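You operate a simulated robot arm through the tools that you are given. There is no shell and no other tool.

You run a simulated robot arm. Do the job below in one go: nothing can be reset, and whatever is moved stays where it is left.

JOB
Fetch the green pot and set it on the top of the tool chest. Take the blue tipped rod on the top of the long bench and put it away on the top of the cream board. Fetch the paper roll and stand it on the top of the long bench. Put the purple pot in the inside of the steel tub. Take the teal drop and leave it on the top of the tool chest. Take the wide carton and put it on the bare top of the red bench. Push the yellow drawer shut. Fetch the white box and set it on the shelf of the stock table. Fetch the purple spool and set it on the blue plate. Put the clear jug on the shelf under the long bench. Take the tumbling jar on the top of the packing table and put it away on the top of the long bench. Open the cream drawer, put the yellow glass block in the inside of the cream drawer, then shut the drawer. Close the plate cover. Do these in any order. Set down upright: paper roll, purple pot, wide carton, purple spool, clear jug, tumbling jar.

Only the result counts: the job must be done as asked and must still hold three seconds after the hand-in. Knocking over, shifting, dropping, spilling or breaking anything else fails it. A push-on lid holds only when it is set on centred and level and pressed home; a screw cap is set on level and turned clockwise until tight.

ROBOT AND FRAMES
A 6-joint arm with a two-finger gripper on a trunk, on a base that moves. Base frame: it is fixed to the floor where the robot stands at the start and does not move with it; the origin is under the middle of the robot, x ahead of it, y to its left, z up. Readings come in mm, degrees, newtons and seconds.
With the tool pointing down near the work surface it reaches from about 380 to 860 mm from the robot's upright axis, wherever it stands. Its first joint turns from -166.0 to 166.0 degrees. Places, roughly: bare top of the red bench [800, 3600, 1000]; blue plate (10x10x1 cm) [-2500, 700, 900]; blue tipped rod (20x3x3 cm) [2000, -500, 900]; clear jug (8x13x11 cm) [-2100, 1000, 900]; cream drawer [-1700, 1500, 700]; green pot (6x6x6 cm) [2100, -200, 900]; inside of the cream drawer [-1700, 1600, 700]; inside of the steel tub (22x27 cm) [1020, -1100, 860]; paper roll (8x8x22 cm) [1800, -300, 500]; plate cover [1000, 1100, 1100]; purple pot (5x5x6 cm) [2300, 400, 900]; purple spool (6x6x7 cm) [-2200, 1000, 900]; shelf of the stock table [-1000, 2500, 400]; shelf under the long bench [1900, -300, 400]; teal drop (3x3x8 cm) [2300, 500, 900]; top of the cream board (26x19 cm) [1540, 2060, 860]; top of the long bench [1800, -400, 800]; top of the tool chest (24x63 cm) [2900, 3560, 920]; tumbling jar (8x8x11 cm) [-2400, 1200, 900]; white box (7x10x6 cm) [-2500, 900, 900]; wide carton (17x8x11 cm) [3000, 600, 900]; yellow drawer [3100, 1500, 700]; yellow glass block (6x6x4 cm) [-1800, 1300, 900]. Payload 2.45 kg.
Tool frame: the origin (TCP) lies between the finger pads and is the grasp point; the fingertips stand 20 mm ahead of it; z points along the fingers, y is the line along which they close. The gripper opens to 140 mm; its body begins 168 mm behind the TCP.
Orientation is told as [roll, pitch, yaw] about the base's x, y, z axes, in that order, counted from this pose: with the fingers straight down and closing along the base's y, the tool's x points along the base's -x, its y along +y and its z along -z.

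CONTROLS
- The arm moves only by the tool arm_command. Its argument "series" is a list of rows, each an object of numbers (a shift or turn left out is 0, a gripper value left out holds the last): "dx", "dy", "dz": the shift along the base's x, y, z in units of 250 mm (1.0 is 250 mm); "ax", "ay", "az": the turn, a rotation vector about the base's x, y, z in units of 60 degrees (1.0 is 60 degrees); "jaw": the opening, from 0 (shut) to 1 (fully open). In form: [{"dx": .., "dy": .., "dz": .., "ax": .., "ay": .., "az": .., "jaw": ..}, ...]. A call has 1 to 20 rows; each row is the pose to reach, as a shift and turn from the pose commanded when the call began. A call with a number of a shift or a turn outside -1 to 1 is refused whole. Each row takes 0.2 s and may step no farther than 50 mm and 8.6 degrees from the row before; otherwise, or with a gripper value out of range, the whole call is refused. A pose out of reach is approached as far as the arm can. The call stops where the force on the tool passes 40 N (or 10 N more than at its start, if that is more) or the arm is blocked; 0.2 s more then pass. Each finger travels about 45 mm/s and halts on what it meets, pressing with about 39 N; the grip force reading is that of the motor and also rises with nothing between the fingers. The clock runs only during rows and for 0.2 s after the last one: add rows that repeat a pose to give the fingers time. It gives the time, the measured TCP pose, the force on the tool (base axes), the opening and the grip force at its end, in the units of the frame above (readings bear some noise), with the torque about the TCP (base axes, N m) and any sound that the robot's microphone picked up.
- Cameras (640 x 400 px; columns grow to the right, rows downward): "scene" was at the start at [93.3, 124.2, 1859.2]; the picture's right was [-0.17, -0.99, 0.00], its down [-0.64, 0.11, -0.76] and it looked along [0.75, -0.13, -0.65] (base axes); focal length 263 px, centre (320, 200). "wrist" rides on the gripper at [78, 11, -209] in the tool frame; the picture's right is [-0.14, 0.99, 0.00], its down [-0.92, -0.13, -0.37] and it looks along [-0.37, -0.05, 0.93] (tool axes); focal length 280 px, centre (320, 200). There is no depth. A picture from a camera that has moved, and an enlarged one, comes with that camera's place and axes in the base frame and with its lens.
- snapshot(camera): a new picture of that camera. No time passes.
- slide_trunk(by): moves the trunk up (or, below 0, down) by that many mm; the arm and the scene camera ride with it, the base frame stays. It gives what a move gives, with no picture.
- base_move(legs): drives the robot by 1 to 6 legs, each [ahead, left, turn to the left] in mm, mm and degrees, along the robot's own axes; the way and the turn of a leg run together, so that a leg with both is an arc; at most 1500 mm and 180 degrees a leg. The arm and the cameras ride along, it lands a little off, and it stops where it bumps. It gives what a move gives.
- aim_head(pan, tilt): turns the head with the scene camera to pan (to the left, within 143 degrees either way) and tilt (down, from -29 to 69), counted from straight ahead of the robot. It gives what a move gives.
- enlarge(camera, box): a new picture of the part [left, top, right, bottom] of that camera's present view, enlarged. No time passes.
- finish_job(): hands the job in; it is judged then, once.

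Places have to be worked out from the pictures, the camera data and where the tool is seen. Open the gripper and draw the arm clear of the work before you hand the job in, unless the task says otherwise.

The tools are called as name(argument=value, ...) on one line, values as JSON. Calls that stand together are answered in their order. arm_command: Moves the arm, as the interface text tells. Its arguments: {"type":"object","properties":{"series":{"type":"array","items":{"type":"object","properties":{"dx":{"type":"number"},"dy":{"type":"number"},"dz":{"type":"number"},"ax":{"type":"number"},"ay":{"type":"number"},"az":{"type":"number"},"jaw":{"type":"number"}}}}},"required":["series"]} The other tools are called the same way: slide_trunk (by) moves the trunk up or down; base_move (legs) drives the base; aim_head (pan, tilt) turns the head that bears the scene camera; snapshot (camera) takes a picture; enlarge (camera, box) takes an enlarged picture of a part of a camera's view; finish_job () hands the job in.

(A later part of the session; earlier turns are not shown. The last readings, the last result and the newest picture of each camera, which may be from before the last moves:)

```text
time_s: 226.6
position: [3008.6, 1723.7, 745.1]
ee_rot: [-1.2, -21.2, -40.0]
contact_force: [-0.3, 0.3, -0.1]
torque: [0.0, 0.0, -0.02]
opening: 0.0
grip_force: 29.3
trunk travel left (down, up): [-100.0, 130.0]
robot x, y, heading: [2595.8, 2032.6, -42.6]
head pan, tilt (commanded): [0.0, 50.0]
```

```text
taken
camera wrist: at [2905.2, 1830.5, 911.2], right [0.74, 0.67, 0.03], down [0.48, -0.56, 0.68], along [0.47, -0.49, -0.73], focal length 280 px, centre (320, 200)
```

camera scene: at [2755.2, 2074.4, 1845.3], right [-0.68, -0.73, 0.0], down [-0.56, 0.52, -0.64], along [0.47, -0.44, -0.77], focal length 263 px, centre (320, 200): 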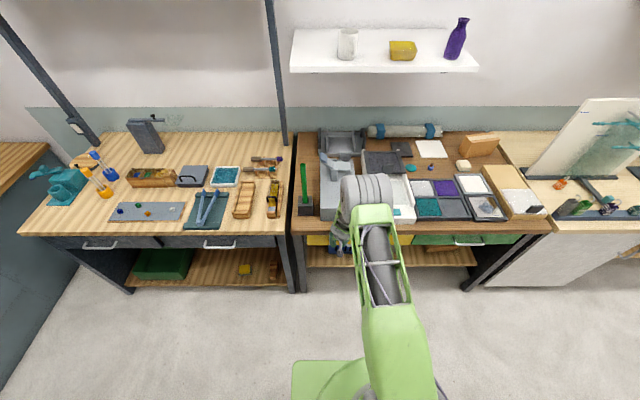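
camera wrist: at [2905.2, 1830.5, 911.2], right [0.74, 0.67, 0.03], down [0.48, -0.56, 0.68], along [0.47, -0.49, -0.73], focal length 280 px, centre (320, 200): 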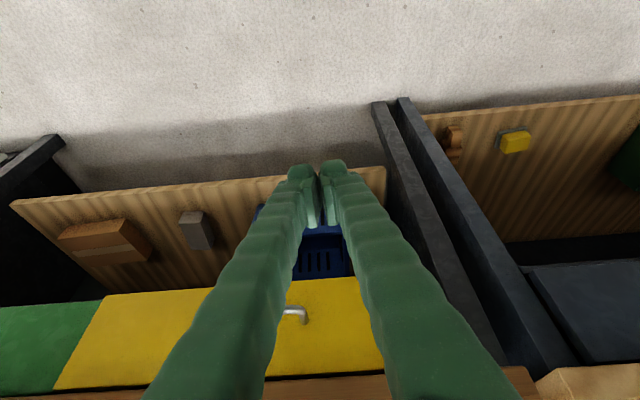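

I check that yellow and green fronts are flush.

enlarge(camera="wrist", box=[20, 270, 228, 400])

enlarge(camera="scene", box=[280, 215, 540, 280])

```text
3.08 times, centred on (124, 335) of wrist
camera zoom: at [2905.2, 1830.5, 911.2], right [0.74, 0.67, 0.03], down [0.48, -0.56, 0.68], along [0.47, -0.49, -0.73], focal length 863 px, centre (923, -215)
```

zoom: 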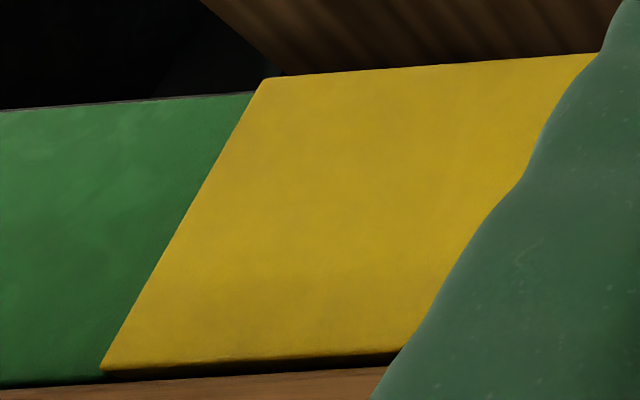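

```text
2.46 times, centred on (410, 248) of scene
camera zoom: at [2753.8, 2073.4, 1845.5], right [-0.68, -0.73, 0.0], down [-0.56, 0.52, -0.64], along [0.47, -0.44, -0.77], focal length 647 px, centre (98, 83)
```

zoom: 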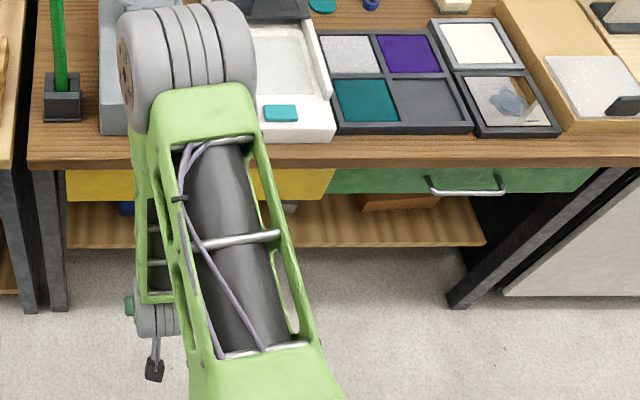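

The yellow front seems a few mm proud of the green one. I push it again to be sure it is fully home.

arm_command(series=[{"dx": 0.12, "dy": -0.113}, {"dx": 0.24, "dy": -0.227}, {"dx": 0.36, "dy": -0.34}, {"dx": 0.48, "dy": -0.454}, {"dx": 0.56, "dy": -0.53}, {"dx": 0.6, "dy": -0.567}, {"dx": 0.63, "dy": -0.596}, {"dx": 0.66, "dy": -0.624}, {"dx": 0.69, "dy": -0.652}, {"dx": 0.72, "dy": -0.681}, {"dx": 0.75, "dy": -0.709}])

snapshot(camera="wrist")

```text
time_s: 228.9
position: [3179.6, 1560.9, 740.4]
ee_rot: [-1.2, -20.4, -39.6]
contact_force: [-8.5, 5.6, 3.7]
torque: [0.01, -0.04, -0.11]
opening: 0.0
grip_force: 29.1
out of reach, approached as far as the arm can: row 10, 11
trunk travel left (down, up): [-100.0, 130.0]
robot x, y, heading: [2599.4, 2029.0, -43.1]
head pan, tilt (commanded): [0.0, 50.0]
stopped in row 11: the force on the tool passed its limit at 52 N (the readings are from after the stop); the commanded pose is now the measured one
```

```text
taken
camera wrist: at [3078.0, 1665.6, 908.4], right [0.74, 0.68, 0.03], down [0.49, -0.56, 0.67], along [0.47, -0.48, -0.74], focal length 280 px, centre (320, 200)
```

wrist: 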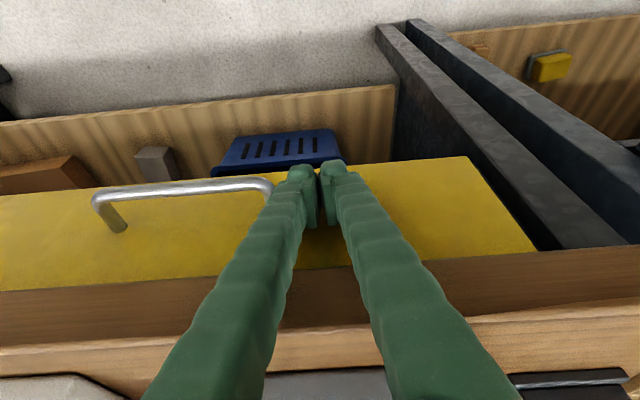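

It stops hard at n≈1238 again, so it's home. I withdraw with the jaws closed.

arm_command(series=[{"dx": -0.06, "dy": 0.057}, {"dx": -0.18, "dy": 0.17}, {"dx": -0.3, "dy": 0.284}, {"dx": -0.42, "dy": 0.397}, {"dx": -0.54, "dy": 0.51}, {"dx": -0.64, "dy": 0.605}])

enlarge(camera="wrist", box=[20, 270, 228, 400])

```text
time_s: 230.3
position: [3021.6, 1710.8, 741.5]
ee_rot: [-1.2, -20.7, -39.5]
contact_force: [0.2, 0.2, 0.4]
torque: [-0.02, 0.0, -0.03]
opening: 0.2
grip_force: 29.7
trunk travel left (down, up): [-100.0, 130.0]
robot x, y, heading: [2595.2, 2034.9, -43.1]
head pan, tilt (commanded): [0.0, 50.0]
```

```text
3.08 times, centred on (124, 335) of wrist
camera zoom: at [2919.4, 1816.4, 908.8], right [0.74, 0.68, 0.03], down [0.49, -0.56, 0.67], along [0.47, -0.48, -0.74], focal length 863 px, centre (923, -215)
```

zoom: 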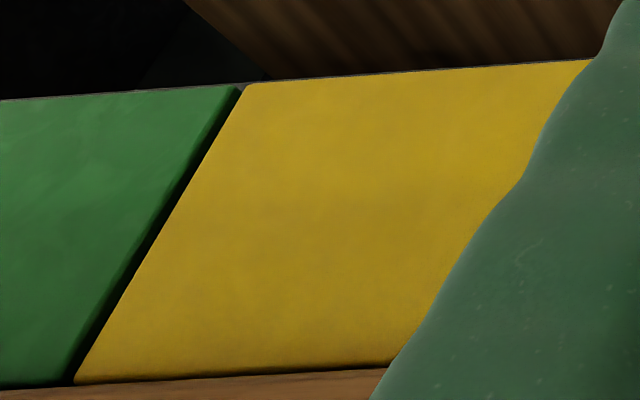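

Now the fronts are flush. I raise the arm and straighten the tool.

arm_command(series=[{"ax": 0.04, "ay": 0.042, "dz": 0.18}, {"ax": 0.08, "ay": 0.084, "dz": 0.36}, {"ax": 0.12, "ay": 0.126, "dz": 0.54}, {"ax": 0.16, "ay": 0.168, "dz": 0.72}, {"ax": 0.2, "ay": 0.21, "dz": 0.9}, {"ax": 0.237, "ay": 0.251, "dz": 1.0}])

snapshot(camera="wrist")

```text
time_s: 231.7
position: [3020.5, 1711.5, 992.2]
ee_rot: [0.0, 0.1, -39.8]
contact_force: [-0.2, -0.4, 1.1]
torque: [-0.01, -0.02, 0.0]
opening: 0.0
grip_force: 29.4
out of reach, approached as far as the arm can: row 4
trunk travel left (down, up): [-100.0, 130.0]
robot x, y, heading: [2595.1, 2033.5, -42.8]
head pan, tilt (commanded): [0.0, 50.0]
```

```text
taken
camera wrist: at [2969.0, 1768.9, 1200.5], right [0.74, 0.67, 0.0], down [0.63, -0.69, 0.36], along [0.25, -0.27, -0.93], focal length 280 px, centre (320, 200)
```

wrist: 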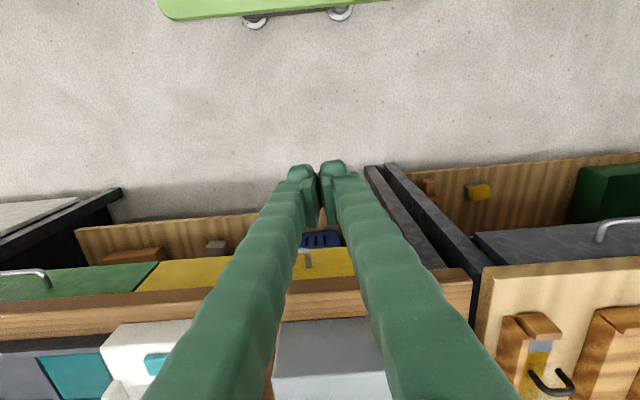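

Yellow drawer is done. Next the teal drop: I raise the tool and drive along to the rail.

arm_command(series=[{"dz": 0.18, "az": -0.06, "jaw": 0.5}, {"dz": 0.36, "az": -0.06}, {"dz": 0.54, "az": -0.06}, {"dz": 0.63, "az": -0.06}])

base_move(legs=[[0, -1335, 0], [290, 0, 0]])

snapshot(camera="wrist")

```text
time_s: 232.7
position: [3020.3, 1710.2, 1148.5]
ee_rot: [0.1, 0.3, -43.4]
contact_force: [0.1, -0.2, -0.1]
torque: [-0.02, 0.0, 0.01]
opening: 70.5
grip_force: 0.0
trunk travel left (down, up): [-100.0, 130.0]
robot x, y, heading: [2595.5, 2032.4, -42.9]
head pan, tilt (commanded): [0.0, 50.0]
```

```text
time_s: 246.2
position: [2316.9, 533.3, 1148.5]
ee_rot: [0.1, 0.3, -43.8]
contact_force: [-0.7, -0.4, -0.7]
torque: [0.06, 0.04, -0.01]
opening: 70.2
grip_force: 0.0
trunk travel left (down, up): [-100.0, 130.0]
robot x, y, heading: [1893.7, 860.1, -43.1]
head pan, tilt (commanded): [0.0, 50.0]
```

```text
taken
camera wrist: at [2269.3, 594.9, 1357.0], right [0.79, 0.62, 0.0], down [0.58, -0.73, 0.37], along [0.23, -0.29, -0.93], focal length 280 px, centre (320, 200)
```

wrist: 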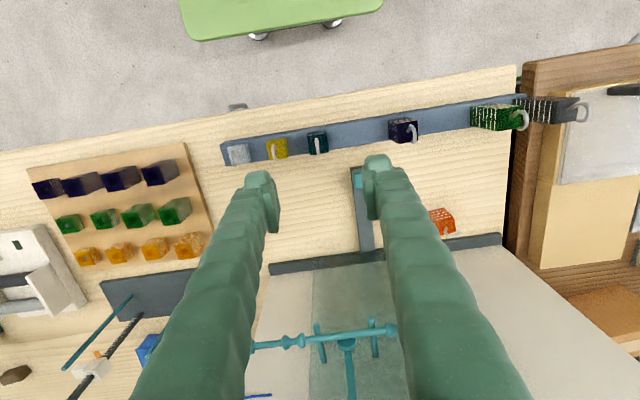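

The teal drop is almost directly under the tool. I enlarge to see its pose.

enlarge(camera="wrist", box=[267, 110, 367, 172])

enlarge(camera="scene", box=[200, 150, 440, 300])

```text
6.40 times, centred on (317, 141) of wrist
camera zoom: at [2269.3, 594.9, 1357.0], right [0.79, 0.62, 0.0], down [0.58, -0.73, 0.37], along [0.23, -0.29, -0.93], focal length 1794 px, centre (339, 578)
```

zoom: 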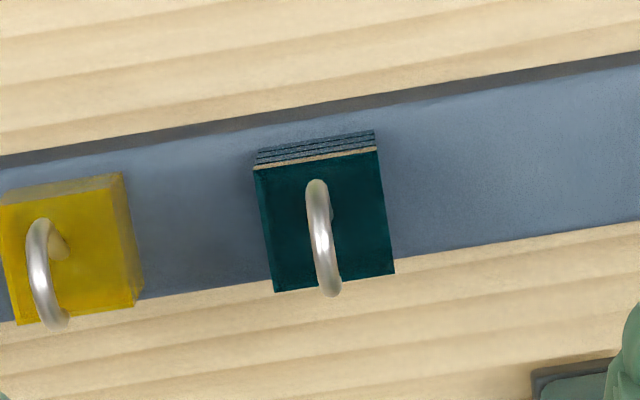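

```text
2.67 times, centred on (320, 225) of scene
camera zoom: at [2052.0, 898.9, 1845.4], right [-0.69, -0.73, 0.0], down [-0.56, 0.53, -0.64], along [0.47, -0.44, -0.77], focal length 701 px, centre (320, 133)
```

zoom: 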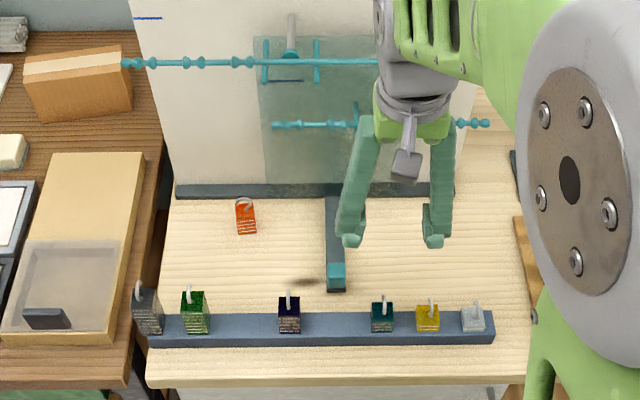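

The drop's block is 3 cm square, aligned with the rail, with a close yellow neighbour on one side. I'll grasp it across the rail, so I rotate the gripper 90°.

arm_command(series=[{"az": 0.142}, {"az": 0.284}, {"az": 0.426}, {"az": 0.568}, {"az": 0.71}, {"az": 0.852}, {"az": 0.99}])

arm_command(series=[{"az": 0.14}, {"az": 0.28}, {"az": 0.42}, {"az": 0.51, "dz": -0.1}, {"az": 0.51, "dz": -0.28}, {"az": 0.51, "dz": -0.46}, {"az": 0.51, "dz": -0.6}])

snapshot(camera="wrist")

```text
time_s: 247.8
position: [2317.9, 533.7, 1149.1]
ee_rot: [0.1, 0.2, 15.7]
contact_force: [0.6, -0.9, -0.2]
torque: [-0.02, -0.01, -0.03]
opening: 70.1
grip_force: 0.0
trunk travel left (down, up): [-100.0, 130.0]
robot x, y, heading: [1893.7, 859.4, -43.6]
head pan, tilt (commanded): [0.0, 50.0]
```

```text
time_s: 249.4
position: [2317.3, 532.1, 997.5]
ee_rot: [0.1, 0.2, 46.2]
contact_force: [0.9, -0.5, -0.2]
torque: [0.01, 0.0, 0.01]
opening: 69.7
grip_force: 0.1
trunk travel left (down, up): [-100.0, 130.0]
robot x, y, heading: [1890.3, 860.0, -43.3]
head pan, tilt (commanded): [0.0, 50.0]
```

```text
taken
camera wrist: at [2257.0, 484.7, 1206.5], right [-0.62, 0.78, 0.0], down [0.73, 0.58, 0.37], along [0.29, 0.23, -0.93], focal length 280 px, centre (320, 200)
```

wrist: 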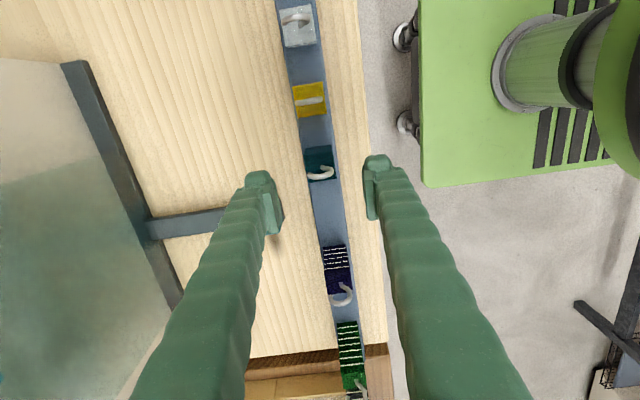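

I zoom to check the centring over the drop.

enlarge(camera="wrist", box=[256, 120, 384, 200])

```text
5.00 times, centred on (320, 160) of wrist
camera zoom: at [2257.0, 484.7, 1206.5], right [-0.62, 0.78, 0.0], down [0.73, 0.58, 0.37], along [0.29, 0.23, -0.93], focal length 1402 px, centre (320, 400)
```

zoom: 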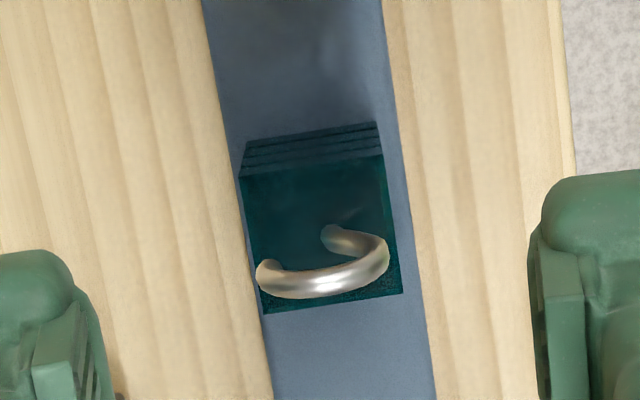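

Centred within a millimetre; block top is near z≈916. I descend to z≈904 and close across it.

arm_command(series=[{"dz": -0.15}, {"dz": -0.28}, {"dz": -0.35}, {"dz": -0.375}, {"dz": -0.375, "jaw": 0.1}, {"dz": -0.375, "jaw": 0.1}, {"dz": -0.375, "jaw": 0.1}, {"dz": -0.375, "jaw": 0.1}, {"dz": -0.375, "jaw": 0.1}])

snapshot(camera="wrist")

```text
time_s: 251.4
position: [2317.1, 533.4, 904.2]
ee_rot: [0.1, 0.1, 46.1]
contact_force: [-0.6, 0.3, -0.2]
torque: [0.0, -0.01, -0.03]
opening: 28.7
grip_force: 39.0
trunk travel left (down, up): [-100.0, 130.0]
robot x, y, heading: [1892.6, 853.8, -43.4]
head pan, tilt (commanded): [0.0, 50.0]
```

```text
taken
camera wrist: at [2256.0, 485.9, 1113.4], right [-0.62, 0.79, 0.0], down [0.73, 0.58, 0.37], along [0.29, 0.23, -0.93], focal length 280 px, centre (320, 200)
```

wrist: 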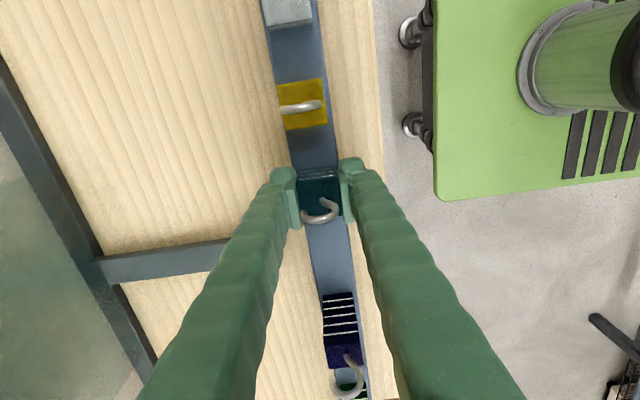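

Gripped at 28.7 mm. I lift it straight up.

arm_command(series=[{"dz": 0.04}, {"dz": 0.1}, {"dz": 0.25}, {"dz": 0.43}, {"dz": 0.61}, {"dz": 0.8}, {"dz": 0.98}])

snapshot(camera="wrist")

```text
time_s: 253.0
position: [2315.2, 534.5, 1148.7]
ee_rot: [0.1, 0.1, 46.2]
contact_force: [0.0, 0.6, -0.6]
torque: [0.02, -0.05, 0.02]
opening: 28.7
grip_force: 39.0
trunk travel left (down, up): [-100.0, 130.0]
robot x, y, heading: [1894.7, 859.0, -43.4]
head pan, tilt (commanded): [0.0, 50.0]
```

```text
taken
camera wrist: at [2255.4, 485.5, 1359.0], right [-0.62, 0.79, 0.0], down [0.73, 0.58, 0.37], along [0.29, 0.23, -0.93], focal length 280 px, centre (320, 200)
```

wrist: 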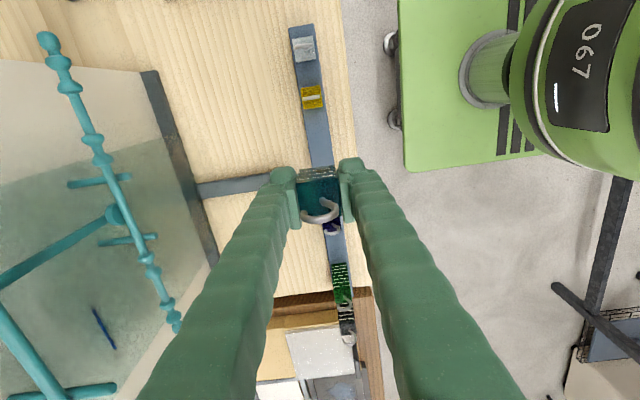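

The drop is held. I retrace the route to the tool chest with the trunk raised.

base_move(legs=[[-265, 0, 0], [0, 1180, 0], [0, 1190, 0]])

slide_trunk(by=125)

base_move(legs=[[200, 0, 0], [0, 0, -90], [0, 0, -90]])

aim_head(pan=0, tilt=50)

snapshot(camera="scene")

```text
time_s: 275.5
position: [3764.3, 2434.1, 1149.7]
ee_rot: [0.1, 0.1, 45.4]
contact_force: [0.1, 0.6, 0.0]
torque: [-0.03, 0.0, -0.01]
opening: 28.8
grip_force: 39.4
trunk travel left (down, up): [-100.0, 130.0]
robot x, y, heading: [3346.2, 2765.1, -44.1]
head pan, tilt (commanded): [0.0, 50.0]
```

```text
time_s: 277.1
position: [3764.3, 2435.4, 1275.2]
ee_rot: [0.1, 0.2, 45.6]
contact_force: [-0.6, -0.3, -0.2]
torque: [-0.01, 0.0, 0.02]
opening: 28.9
grip_force: 39.5
trunk travel left (down, up): [-225.0, 5.0]
robot x, y, heading: [3343.3, 2762.2, -44.3]
head pan, tilt (commanded): [0.0, 50.0]
```

```text
time_s: 286.3
position: [3064.7, 2953.2, 1274.7]
ee_rot: [0.1, 0.4, -133.9]
contact_force: [-0.4, -0.5, -0.6]
torque: [-0.01, -0.01, 0.0]
opening: 28.6
grip_force: 39.1
trunk travel left (down, up): [-225.0, 5.0]
robot x, y, heading: [3490.0, 2623.2, 136.5]
head pan, tilt (commanded): [0.0, 50.0]
```

```text
time_s: 286.9
position: [3065.5, 2953.7, 1275.4]
ee_rot: [0.1, 0.2, -134.0]
contact_force: [0.3, -0.1, -0.6]
torque: [-0.01, 0.01, -0.02]
opening: 28.4
grip_force: 39.5
trunk travel left (down, up): [-225.0, 5.0]
robot x, y, heading: [3487.5, 2628.7, 136.8]
head pan, tilt (commanded): [0.0, 50.0]
```

```text
taken
camera scene: at [3328.5, 2583.1, 1970.5], right [0.69, 0.73, 0.0], down [0.56, -0.53, -0.64], along [-0.47, 0.44, -0.77], focal length 263 px, centre (320, 200)
```

scene: 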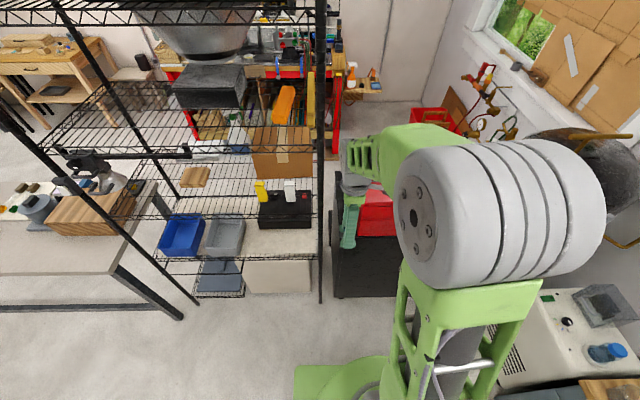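

I shift sideways to line up with the free patch and then drive forward over the toolbox.

base_move(legs=[[0, -206, 0], [395, 0, 0]])

snapshot(camera="wrist")

enlarge(camera="scene", box=[270, 170, 450, 283])

```text
time_s: 291.3
position: [2919.6, 3366.8, 1274.3]
ee_rot: [0.0, 0.2, -133.7]
contact_force: [-0.3, 0.2, -1.6]
torque: [-0.06, -0.02, 0.02]
opening: 28.6
grip_force: 38.5
trunk travel left (down, up): [-225.0, 5.0]
robot x, y, heading: [3347.1, 3038.4, 137.2]
head pan, tilt (commanded): [0.0, 50.0]
```

```text
taken
camera wrist: at [2981.2, 3416.5, 1483.1], right [0.62, -0.78, 0.0], down [-0.73, -0.58, 0.37], along [-0.29, -0.23, -0.93], focal length 280 px, centre (320, 200)
```

wrist: 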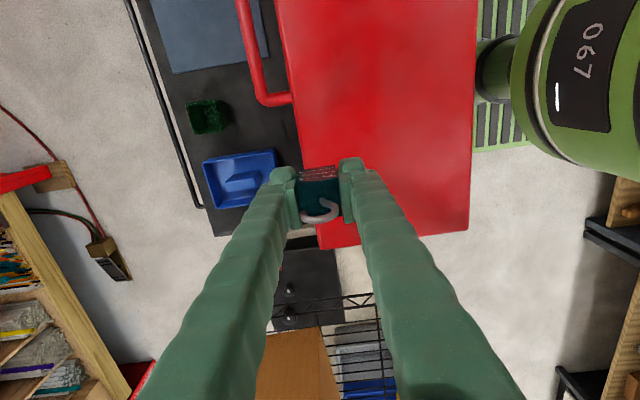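

```text
3.54 times, centred on (360, 226) of scene
camera zoom: at [3185.1, 2999.1, 1970.5], right [0.68, 0.73, 0.0], down [0.56, -0.52, -0.64], along [-0.47, 0.44, -0.77], focal length 931 px, centre (178, 106)
```

zoom: 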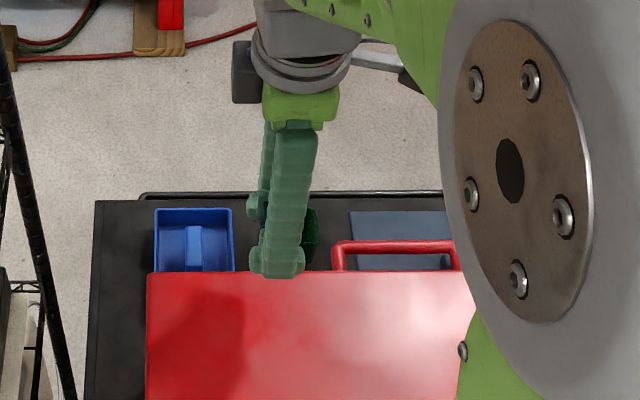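

The tray edge is at u≈4436 and the pot at u≥4483 with n≤−353; I choose (u≈4463, n≈−318) for the drop and move above it.

arm_command(series=[{"dx": -0.11, "dy": 0.125}, {"dx": -0.22, "dy": 0.25}, {"dx": -0.337, "dy": 0.377}, {"dx": -0.337, "dy": 0.377, "dz": -0.18}, {"dx": -0.337, "dy": 0.377, "dz": -0.36}, {"dx": -0.337, "dy": 0.377, "dz": -0.54}, {"dx": -0.337, "dy": 0.377, "dz": -0.7}])

snapshot(camera="wrist")

enlarge(camera="scene", box=[270, 150, 450, 263])

```text
time_s: 292.9
position: [2833.8, 3460.5, 1098.3]
ee_rot: [0.1, 0.2, -133.6]
contact_force: [-0.1, -0.5, 0.0]
torque: [-0.01, -0.06, 0.01]
opening: 28.7
grip_force: 38.9
trunk travel left (down, up): [-225.0, 5.0]
robot x, y, heading: [3347.4, 3046.1, 137.2]
head pan, tilt (commanded): [0.0, 50.0]
```

```text
taken
camera wrist: at [2896.4, 3510.8, 1306.3], right [0.62, -0.78, 0.0], down [-0.73, -0.58, 0.37], along [-0.29, -0.23, -0.93], focal length 280 px, centre (320, 200)
```

wrist: 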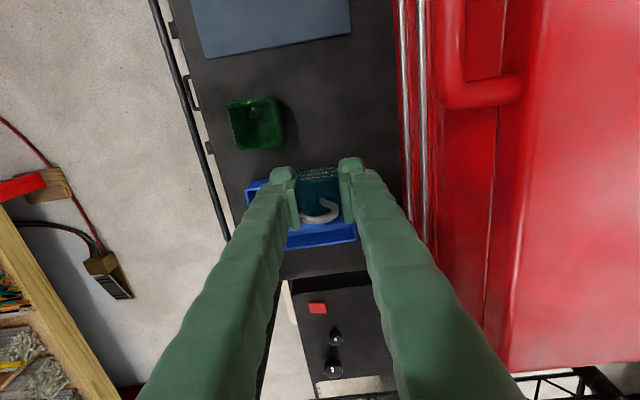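

```text
3.54 times, centred on (360, 206) of scene
camera zoom: at [3184.9, 2999.2, 1970.4], right [0.68, 0.73, 0.0], down [0.56, -0.52, -0.64], along [-0.47, 0.44, -0.77], focal length 931 px, centre (178, 177)
```

zoom: 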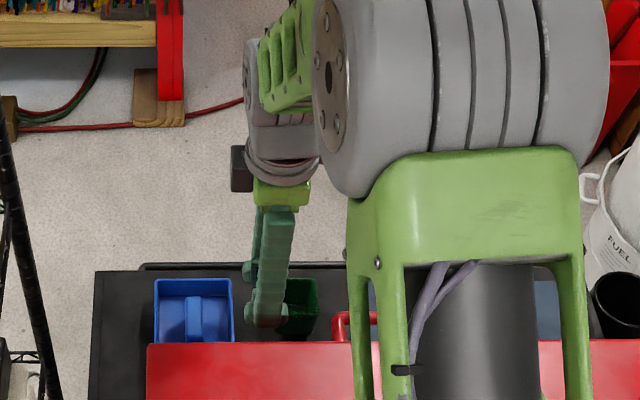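

The drop will land clear of pot, tray and toolbox. I lower it and feel for contact.

arm_command(series=[{"dz": -0.16}, {"dz": -0.32}, {"dz": -0.44}, {"dz": -0.5}])

arm_command(series=[{"dz": -0.012}, {"dz": -0.024}, {"dz": -0.036}])

```text
time_s: 293.9
position: [2833.7, 3461.8, 974.7]
ee_rot: [0.0, 0.2, -133.6]
contact_force: [0.0, 0.6, -1.5]
torque: [0.01, -0.02, 0.01]
opening: 28.5
grip_force: 39.2
trunk travel left (down, up): [-225.0, 5.0]
robot x, y, heading: [3345.8, 3044.9, 136.8]
head pan, tilt (commanded): [0.0, 50.0]
```

```text
time_s: 294.7
position: [2835.6, 3461.7, 965.7]
ee_rot: [0.1, 0.2, -133.5]
contact_force: [0.0, 0.4, -1.0]
torque: [0.0, 0.03, 0.0]
opening: 28.9
grip_force: 39.0
trunk travel left (down, up): [-225.0, 5.0]
robot x, y, heading: [3349.0, 3044.7, 136.9]
head pan, tilt (commanded): [0.0, 50.0]
```

No contact yet; I keep lowering in small steps.

arm_command(series=[{"dz": -0.012}, {"dz": -0.024}, {"dz": -0.036}])

arm_command(series=[{"dz": -0.01}, {"dz": -0.02}])

```text
time_s: 295.5
position: [2834.2, 3461.2, 955.4]
ee_rot: [0.2, 0.2, -133.6]
contact_force: [0.5, 0.4, -0.9]
torque: [-0.04, 0.01, 0.01]
opening: 28.6
grip_force: 39.2
trunk travel left (down, up): [-225.0, 5.0]
robot x, y, heading: [3347.7, 3042.8, 136.9]
head pan, tilt (commanded): [0.0, 50.0]
```

```text
time_s: 296.1
position: [2836.1, 3460.8, 951.2]
ee_rot: [0.1, 0.1, -133.6]
contact_force: [-0.7, -0.1, -2.0]
torque: [0.02, 0.0, -0.04]
opening: 28.7
grip_force: 39.4
trunk travel left (down, up): [-225.0, 5.0]
robot x, y, heading: [3347.7, 3040.9, 137.0]
head pan, tilt (commanded): [0.0, 50.0]
```

Still free; continuing.

arm_command(series=[{"dz": -0.01}, {"dz": -0.02}])

snapshot(camera="wrist")

```text
time_s: 296.7
position: [2835.0, 3460.7, 945.7]
ee_rot: [0.0, 0.2, -133.6]
contact_force: [-0.9, -0.8, -0.6]
torque: [0.0, -0.03, 0.0]
opening: 28.9
grip_force: 39.0
trunk travel left (down, up): [-225.0, 5.0]
robot x, y, heading: [3344.9, 3043.1, 137.0]
head pan, tilt (commanded): [0.0, 50.0]
```

```text
taken
camera wrist: at [2897.5, 3510.3, 1155.3], right [0.62, -0.78, 0.0], down [-0.73, -0.58, 0.37], along [-0.29, -0.23, -0.93], focal length 280 px, centre (320, 200)
```

wrist: 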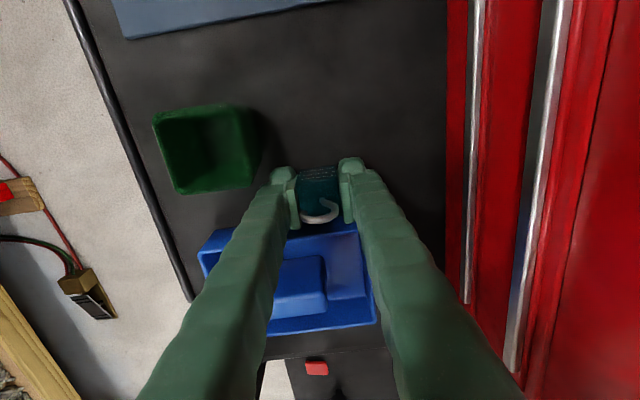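

Position looks right, just beside the tray. I continue to lower.

arm_command(series=[{"dz": -0.01}, {"dz": -0.02}])

arm_command(series=[{"dz": -0.008}, {"dz": -0.016}])

```text
time_s: 297.3
position: [2835.2, 3460.4, 941.8]
ee_rot: [0.2, 0.2, -133.6]
contact_force: [-0.3, 0.0, -1.0]
torque: [0.01, 0.0, -0.03]
opening: 29.1
grip_force: 38.6
trunk travel left (down, up): [-225.0, 5.0]
robot x, y, heading: [3344.4, 3044.8, 137.1]
head pan, tilt (commanded): [0.0, 50.0]
```

```text
time_s: 297.9
position: [2836.8, 3461.6, 940.2]
ee_rot: [-0.1, 0.2, -133.6]
contact_force: [3.2, -1.7, 21.3]
torque: [-0.15, -0.12, 0.05]
opening: 28.7
grip_force: 38.9
trunk travel left (down, up): [-225.0, 5.0]
robot x, y, heading: [3343.6, 3043.5, 136.8]
head pan, tilt (commanded): [0.0, 50.0]
```

Contact at z≈940. I release gently and rise.

arm_command(series=[{"dz": 0.004, "jaw": 0.24}, {"dz": 0.004, "jaw": 0.28}, {"dz": 0.004, "jaw": 0.3}, {"dz": 0.004, "jaw": 0.3}])

snapshot(camera="wrist")

arm_command(series=[{"dz": 0.06}, {"dz": 0.16}, {"dz": 0.32}, {"dz": 0.5}, {"dz": 0.68}, {"dz": 0.86}, {"dz": 1.0}])

snapshot(camera="wrist")

```text
time_s: 298.9
position: [2834.8, 3462.0, 939.5]
ee_rot: [-0.1, 0.0, -133.6]
contact_force: [-3.4, 4.0, 22.5]
torque: [0.01, -0.02, -0.02]
opening: 30.2
grip_force: 0.1
trunk travel left (down, up): [-225.0, 5.0]
robot x, y, heading: [3345.2, 3042.8, 136.8]
head pan, tilt (commanded): [0.0, 50.0]
```

```text
taken
camera wrist: at [2898.0, 3510.0, 1148.6], right [0.62, -0.78, 0.0], down [-0.73, -0.58, 0.37], along [-0.29, -0.23, -0.93], focal length 280 px, centre (320, 200)
```

wrist: 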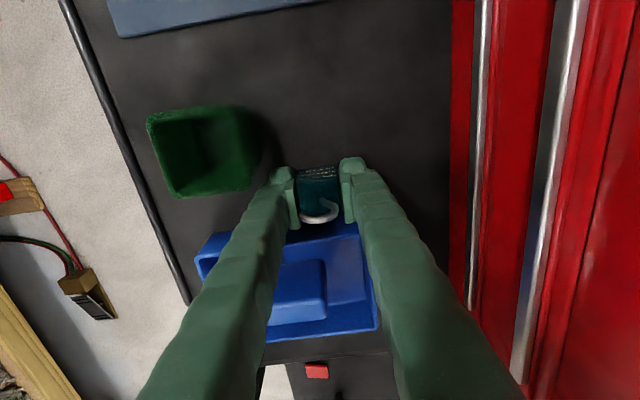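

```text
time_s: 300.5
position: [2835.2, 3460.9, 1189.0]
ee_rot: [0.1, 0.2, -133.6]
contact_force: [-0.4, 0.1, 0.1]
torque: [0.01, -0.02, -0.01]
opening: 41.8
grip_force: 0.0
trunk travel left (down, up): [-225.0, 5.0]
robot x, y, heading: [3347.5, 3042.3, 136.5]
head pan, tilt (commanded): [0.0, 50.0]
```

```text
taken
camera wrist: at [2897.9, 3510.1, 1397.6], right [0.62, -0.78, 0.0], down [-0.73, -0.58, 0.37], along [-0.29, -0.23, -0.93], focal length 280 px, centre (320, 200)
```

wrist: 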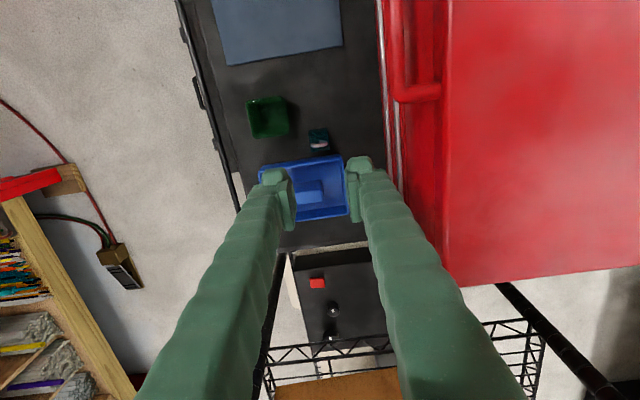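

I check the drop's stance.

enlarge(camera="wrist", box=[230, 80, 390, 180])

```text
4.00 times, centred on (310, 130) of wrist
camera zoom: at [2897.9, 3510.1, 1397.6], right [0.62, -0.78, 0.0], down [-0.73, -0.58, 0.37], along [-0.29, -0.23, -0.93], focal length 1122 px, centre (360, 480)
```

zoom: 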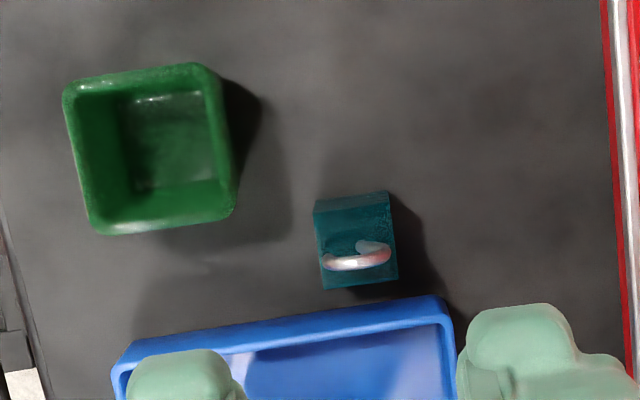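

The teal drop stands well on the chest. I back out, retract, turn round and return along the aisle toward the blue-tipped rod.

base_move(legs=[[-385, 0, 0]])

arm_command(series=[{"dx": 0.12, "dy": -0.113}, {"dx": 0.24, "dy": -0.227}, {"dx": 0.36, "dy": -0.34}])

base_move(legs=[[0, 206, 0], [0, 0, 90], [0, 0, 90], [-200, 0, 0], [0, -1140, 0], [0, -1140, 0]])

```text
time_s: 302.2
position: [2982.7, 3322.9, 1191.7]
ee_rot: [-1.0, 0.1, -133.5]
contact_force: [0.4, 0.2, -0.4]
torque: [0.04, 0.05, -0.02]
opening: 41.9
grip_force: 0.0
trunk travel left (down, up): [-225.0, 5.0]
robot x, y, heading: [3494.7, 2901.7, 137.2]
head pan, tilt (commanded): [0.0, 50.0]
stopped in leg 1: the force on the tool passed its limit at 66 N (the readings are from after the stop); the commanded pose is now the measured one
```

```text
time_s: 303.0
position: [3072.0, 3236.5, 1192.8]
ee_rot: [-1.0, 0.1, -133.6]
contact_force: [0.3, -0.7, -0.1]
torque: [0.09, 0.06, -0.02]
opening: 42.2
grip_force: 0.0
trunk travel left (down, up): [-225.0, 5.0]
robot x, y, heading: [3496.8, 2900.1, 137.1]
head pan, tilt (commanded): [0.0, 50.0]
```

```text
time_s: 306.3
position: [2898.7, 3040.6, 1192.2]
ee_rot: [-0.8, 0.5, -126.8]
contact_force: [0.6, 1.4, 0.0]
torque: [0.05, 0.01, -0.08]
opening: 42.1
grip_force: 0.1
trunk travel left (down, up): [-225.0, 5.0]
robot x, y, heading: [3356.5, 2753.3, 143.9]
head pan, tilt (commanded): [0.0, 50.0]
stopped in leg 2: the force on the tool passed its limit at 78 N (the readings are from after the stop); the commanded pose is now the measured one
```

Two contacts occurred: something was touched while backing over the toolbox, and then the tool met the rack post while turning. I stop and inspect carefully before doing anything else.

snapshot(camera="wrist")

snapshot(camera="scene")

```text
taken
camera wrist: at [2955.8, 3093.5, 1401.6], right [0.71, -0.7, -0.02], down [-0.65, -0.67, 0.36], along [-0.26, -0.25, -0.93], focal length 280 px, centre (320, 200)
```

wrist: 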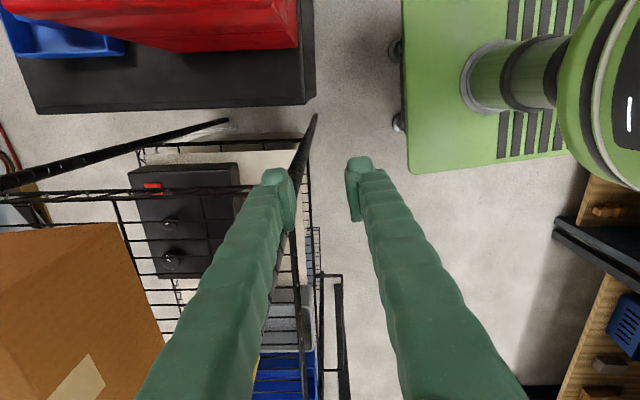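

```text
taken
camera scene: at [3203.9, 2688.7, 1970.5], right [0.59, 0.81, 0.0], down [0.62, -0.45, -0.64], along [-0.52, 0.38, -0.77], focal length 263 px, centre (320, 200)
```

scene: 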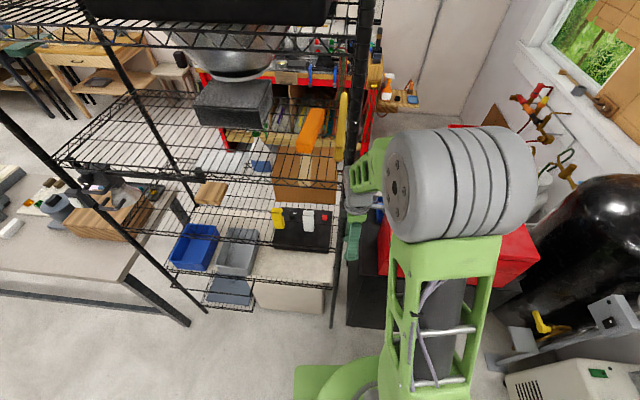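

The left finger is against the rack post. I back straight away from it.

base_move(legs=[[-190, 0, 0]])

snapshot(camera="scene")

snapshot(camera="wrist")

```text
time_s: 307.9
position: [3050.8, 2927.2, 1192.6]
ee_rot: [-0.9, 0.7, -126.8]
contact_force: [-0.2, -1.1, 0.3]
torque: [0.04, 0.07, 0.0]
opening: 42.2
grip_force: 0.0
trunk travel left (down, up): [-225.0, 5.0]
robot x, y, heading: [3511.8, 2638.9, 144.2]
head pan, tilt (commanded): [0.0, 50.0]
```

```text
taken
camera scene: at [3358.3, 2575.5, 1970.6], right [0.59, 0.81, 0.0], down [0.62, -0.45, -0.64], along [-0.52, 0.38, -0.77], focal length 263 px, centre (320, 200)
```

scene: 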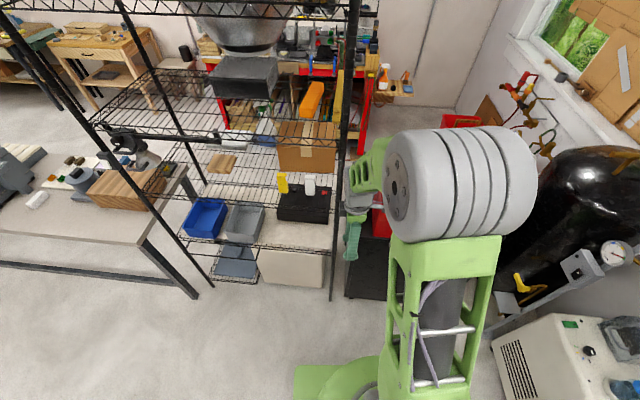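

```text
taken
camera wrist: at [3109.5, 2980.6, 1402.1], right [0.71, -0.7, -0.02], down [-0.65, -0.67, 0.36], along [-0.27, -0.25, -0.93], focal length 280 px, centre (320, 200)
```

wrist: 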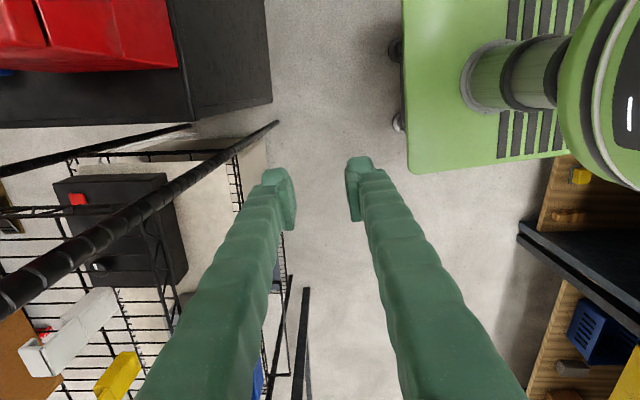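

Clear now. I turn the robot so I can look back at the chest and check whether the red toolbox moved.

base_move(legs=[[0, 0, 82]])

aim_head(pan=-100, tilt=40)

snapshot(camera="scene")

enlarge(camera="scene", box=[200, 150, 440, 300])

```text
time_s: 311.8
position: [3160.7, 2225.9, 1191.6]
ee_rot: [-0.9, 0.5, -44.8]
contact_force: [-0.3, 0.0, 1.5]
torque: [0.0, 0.02, -0.03]
opening: 42.0
grip_force: 0.0
trunk travel left (down, up): [-225.0, 5.0]
robot x, y, heading: [3510.2, 2644.7, -134.3]
head pan, tilt (commanded): [0.0, 50.0]
```

```text
time_s: 313.5
position: [3159.1, 2225.6, 1192.5]
ee_rot: [-0.9, 0.6, -44.7]
contact_force: [0.5, 1.2, 0.0]
torque: [0.02, -0.01, -0.02]
opening: 42.0
grip_force: 0.2
trunk travel left (down, up): [-225.0, 5.0]
robot x, y, heading: [3510.3, 2640.4, -134.3]
head pan, tilt (commanded): [-100.0, 40.0]
```

```text
taken
camera scene: at [3553.2, 2602.5, 1984.7], right [0.81, 0.59, 0.0], down [0.38, -0.52, -0.77], along [-0.45, 0.62, -0.64], focal length 263 px, centre (320, 200)
```

scene: 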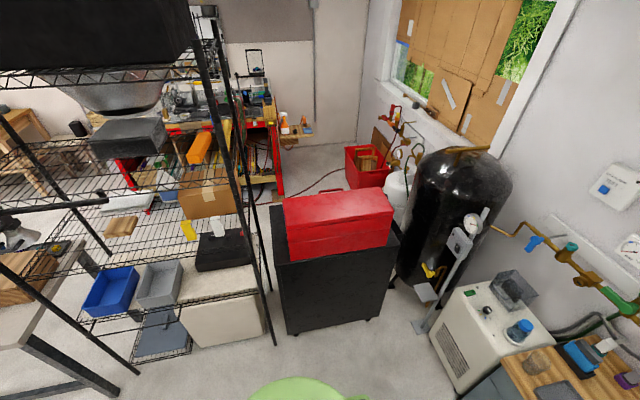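

```text
2.67 times, centred on (320, 225) of scene
camera zoom: at [3553.2, 2602.5, 1984.7], right [0.81, 0.59, 0.0], down [0.38, -0.52, -0.77], along [-0.45, 0.62, -0.64], focal length 701 px, centre (320, 133)
```

zoom: 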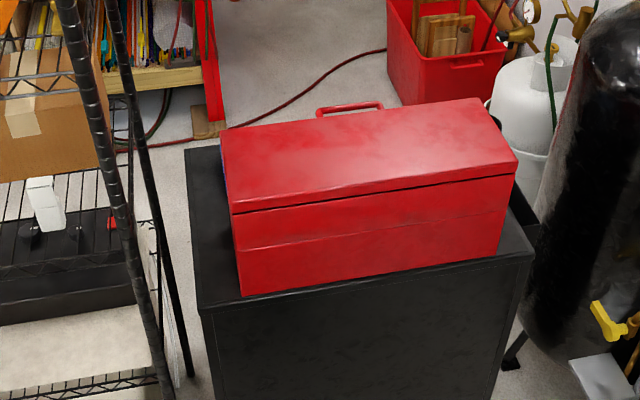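

The toolbox and rack look unmoved (front edge still parallel, ~17 mm inset). From now on I verify each move. I step away from the benches and turn to face the long bench side.

base_move(legs=[[0, -210, 0], [0, 0, 90.9]])

```text
time_s: 319.9
position: [3784.2, 2447.1, 1193.5]
ee_rot: [-0.9, 0.6, 46.9]
contact_force: [0.2, 0.3, 0.8]
torque: [0.0, -0.01, 0.0]
opening: 41.9
grip_force: 0.0
trunk travel left (down, up): [-225.0, 5.0]
robot x, y, heading: [3362.4, 2785.8, -42.5]
head pan, tilt (commanded): [-100.0, 40.0]
```

I drive back along the aisle to the rod's neighbourhood.

base_move(legs=[[0, 0, -0.9], [0, -1145, 0], [0, -1145, 0], [0, -1145, 0]])

aim_head(pan=0, tilt=45)

snapshot(camera="scene")

enlarge(camera="scene", box=[150, 130, 390, 280])

```text
time_s: 350.5
position: [1389.7, -57.6, 1192.2]
ee_rot: [-0.9, 0.6, 45.7]
contact_force: [0.9, 0.0, 0.0]
torque: [-0.02, 0.03, -0.02]
opening: 41.7
grip_force: 0.0
trunk travel left (down, up): [-225.0, 5.0]
robot x, y, heading: [971.0, 289.4, -43.6]
head pan, tilt (commanded): [-100.0, 40.0]
```

```text
time_s: 352.3
position: [1390.3, -58.6, 1191.7]
ee_rot: [-0.8, 0.7, 45.7]
contact_force: [0.4, -0.2, -0.1]
torque: [0.0, 0.03, 0.01]
opening: 42.0
grip_force: 0.0
trunk travel left (down, up): [-225.0, 5.0]
robot x, y, heading: [974.2, 286.7, -43.7]
head pan, tilt (commanded): [0.0, 45.0]
```

```text
taken
camera scene: at [1134.8, 324.5, 1977.4], right [-0.69, -0.72, 0.0], down [-0.51, 0.49, -0.71], along [0.51, -0.49, -0.71], focal length 263 px, centre (320, 200)
```

scene: 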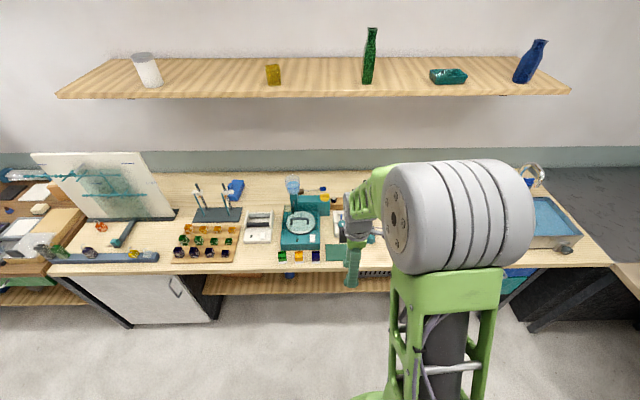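

```text
2.67 times, centred on (270, 205) of scene
camera zoom: at [1134.8, 324.5, 1977.4], right [-0.69, -0.72, 0.0], down [-0.51, 0.49, -0.71], along [0.51, -0.49, -0.71], focal length 701 px, centre (453, 187)
```

zoom: 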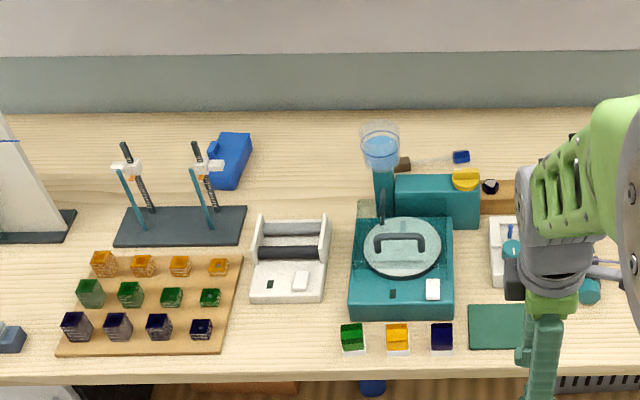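

I now know the beaker rim is at z≈1095 around (u 1145, n 1638), so I'll reach the rod from its blue side. I drive forward to the bench.

base_move(legs=[[0, -28, 0], [445, 0, 0]])

snapshot(camera="wrist")

snapshot(camera="scene")

```text
time_s: 355.5
position: [1690.0, -384.6, 1192.6]
ee_rot: [-0.9, 0.5, 45.8]
contact_force: [-1.0, 0.6, 0.1]
torque: [0.03, 0.0, -0.02]
opening: 41.9
grip_force: 0.0
trunk travel left (down, up): [-225.0, 5.0]
robot x, y, heading: [1270.6, -36.6, -43.7]
head pan, tilt (commanded): [0.0, 45.0]
```

```text
taken
camera wrist: at [1627.9, -428.8, 1401.3], right [-0.61, 0.79, -0.02], down [0.73, 0.58, 0.36], along [0.29, 0.21, -0.93], focal length 280 px, centre (320, 200)
```

wrist: 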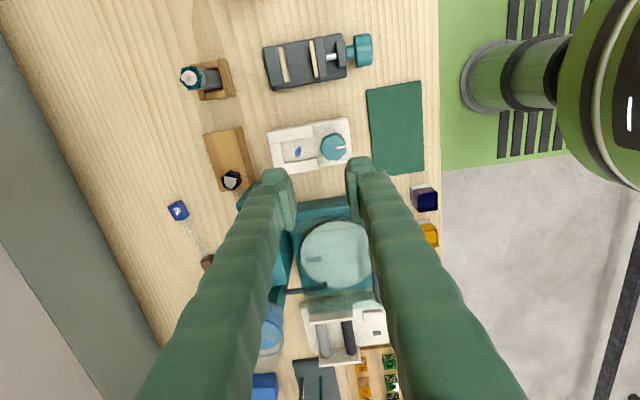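

```text
taken
camera scene: at [1435.9, -1.9, 1977.4], right [-0.69, -0.72, 0.0], down [-0.51, 0.49, -0.71], along [0.51, -0.49, -0.71], focal length 263 px, centre (320, 200)
```

scene: 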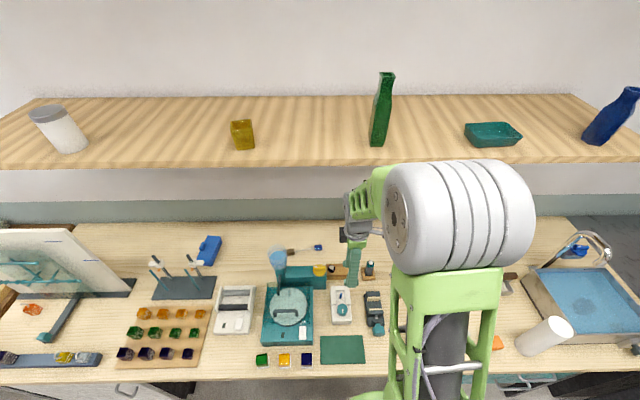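

The wall shelf overhangs from n≈1644 at z≈1490–1524, so I lower the tool first to z≈1040 and rotate it square to the rod before reaching under.

arm_command(series=[{"dz": -0.15, "az": 0.1, "ax": 0.015, "ay": -0.008, "jaw": 0.42}, {"dz": -0.3, "az": 0.21, "ax": 0.015, "ay": -0.008}, {"dz": -0.45, "az": 0.21, "ax": 0.015, "ay": -0.008}, {"dz": -0.6, "az": 0.21, "ax": 0.015, "ay": -0.008}])

snapshot(camera="wrist")

```text
time_s: 356.5
position: [1690.2, -384.8, 1042.0]
ee_rot: [-0.6, -0.4, 58.4]
contact_force: [-0.5, -0.1, -0.1]
torque: [-0.01, 0.02, -0.01]
opening: 58.9
grip_force: 0.1
trunk travel left (down, up): [-225.0, 5.0]
robot x, y, heading: [1270.3, -37.8, -43.5]
head pan, tilt (commanded): [0.0, 45.0]
```

```text
taken
camera wrist: at [1637.8, -445.5, 1248.7], right [-0.77, 0.64, -0.01], down [0.59, 0.72, 0.38], along [0.25, 0.28, -0.93], focal length 280 px, centre (320, 200)
```

wrist: 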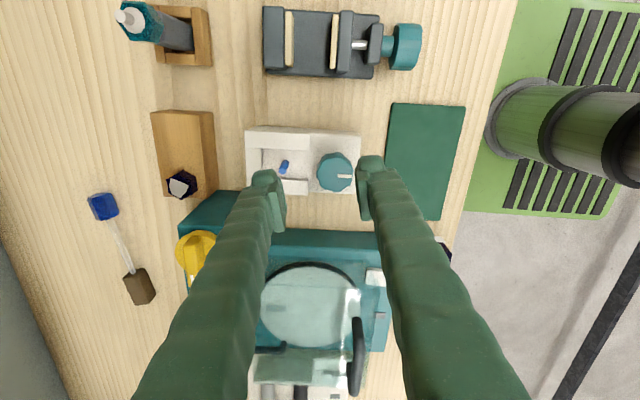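

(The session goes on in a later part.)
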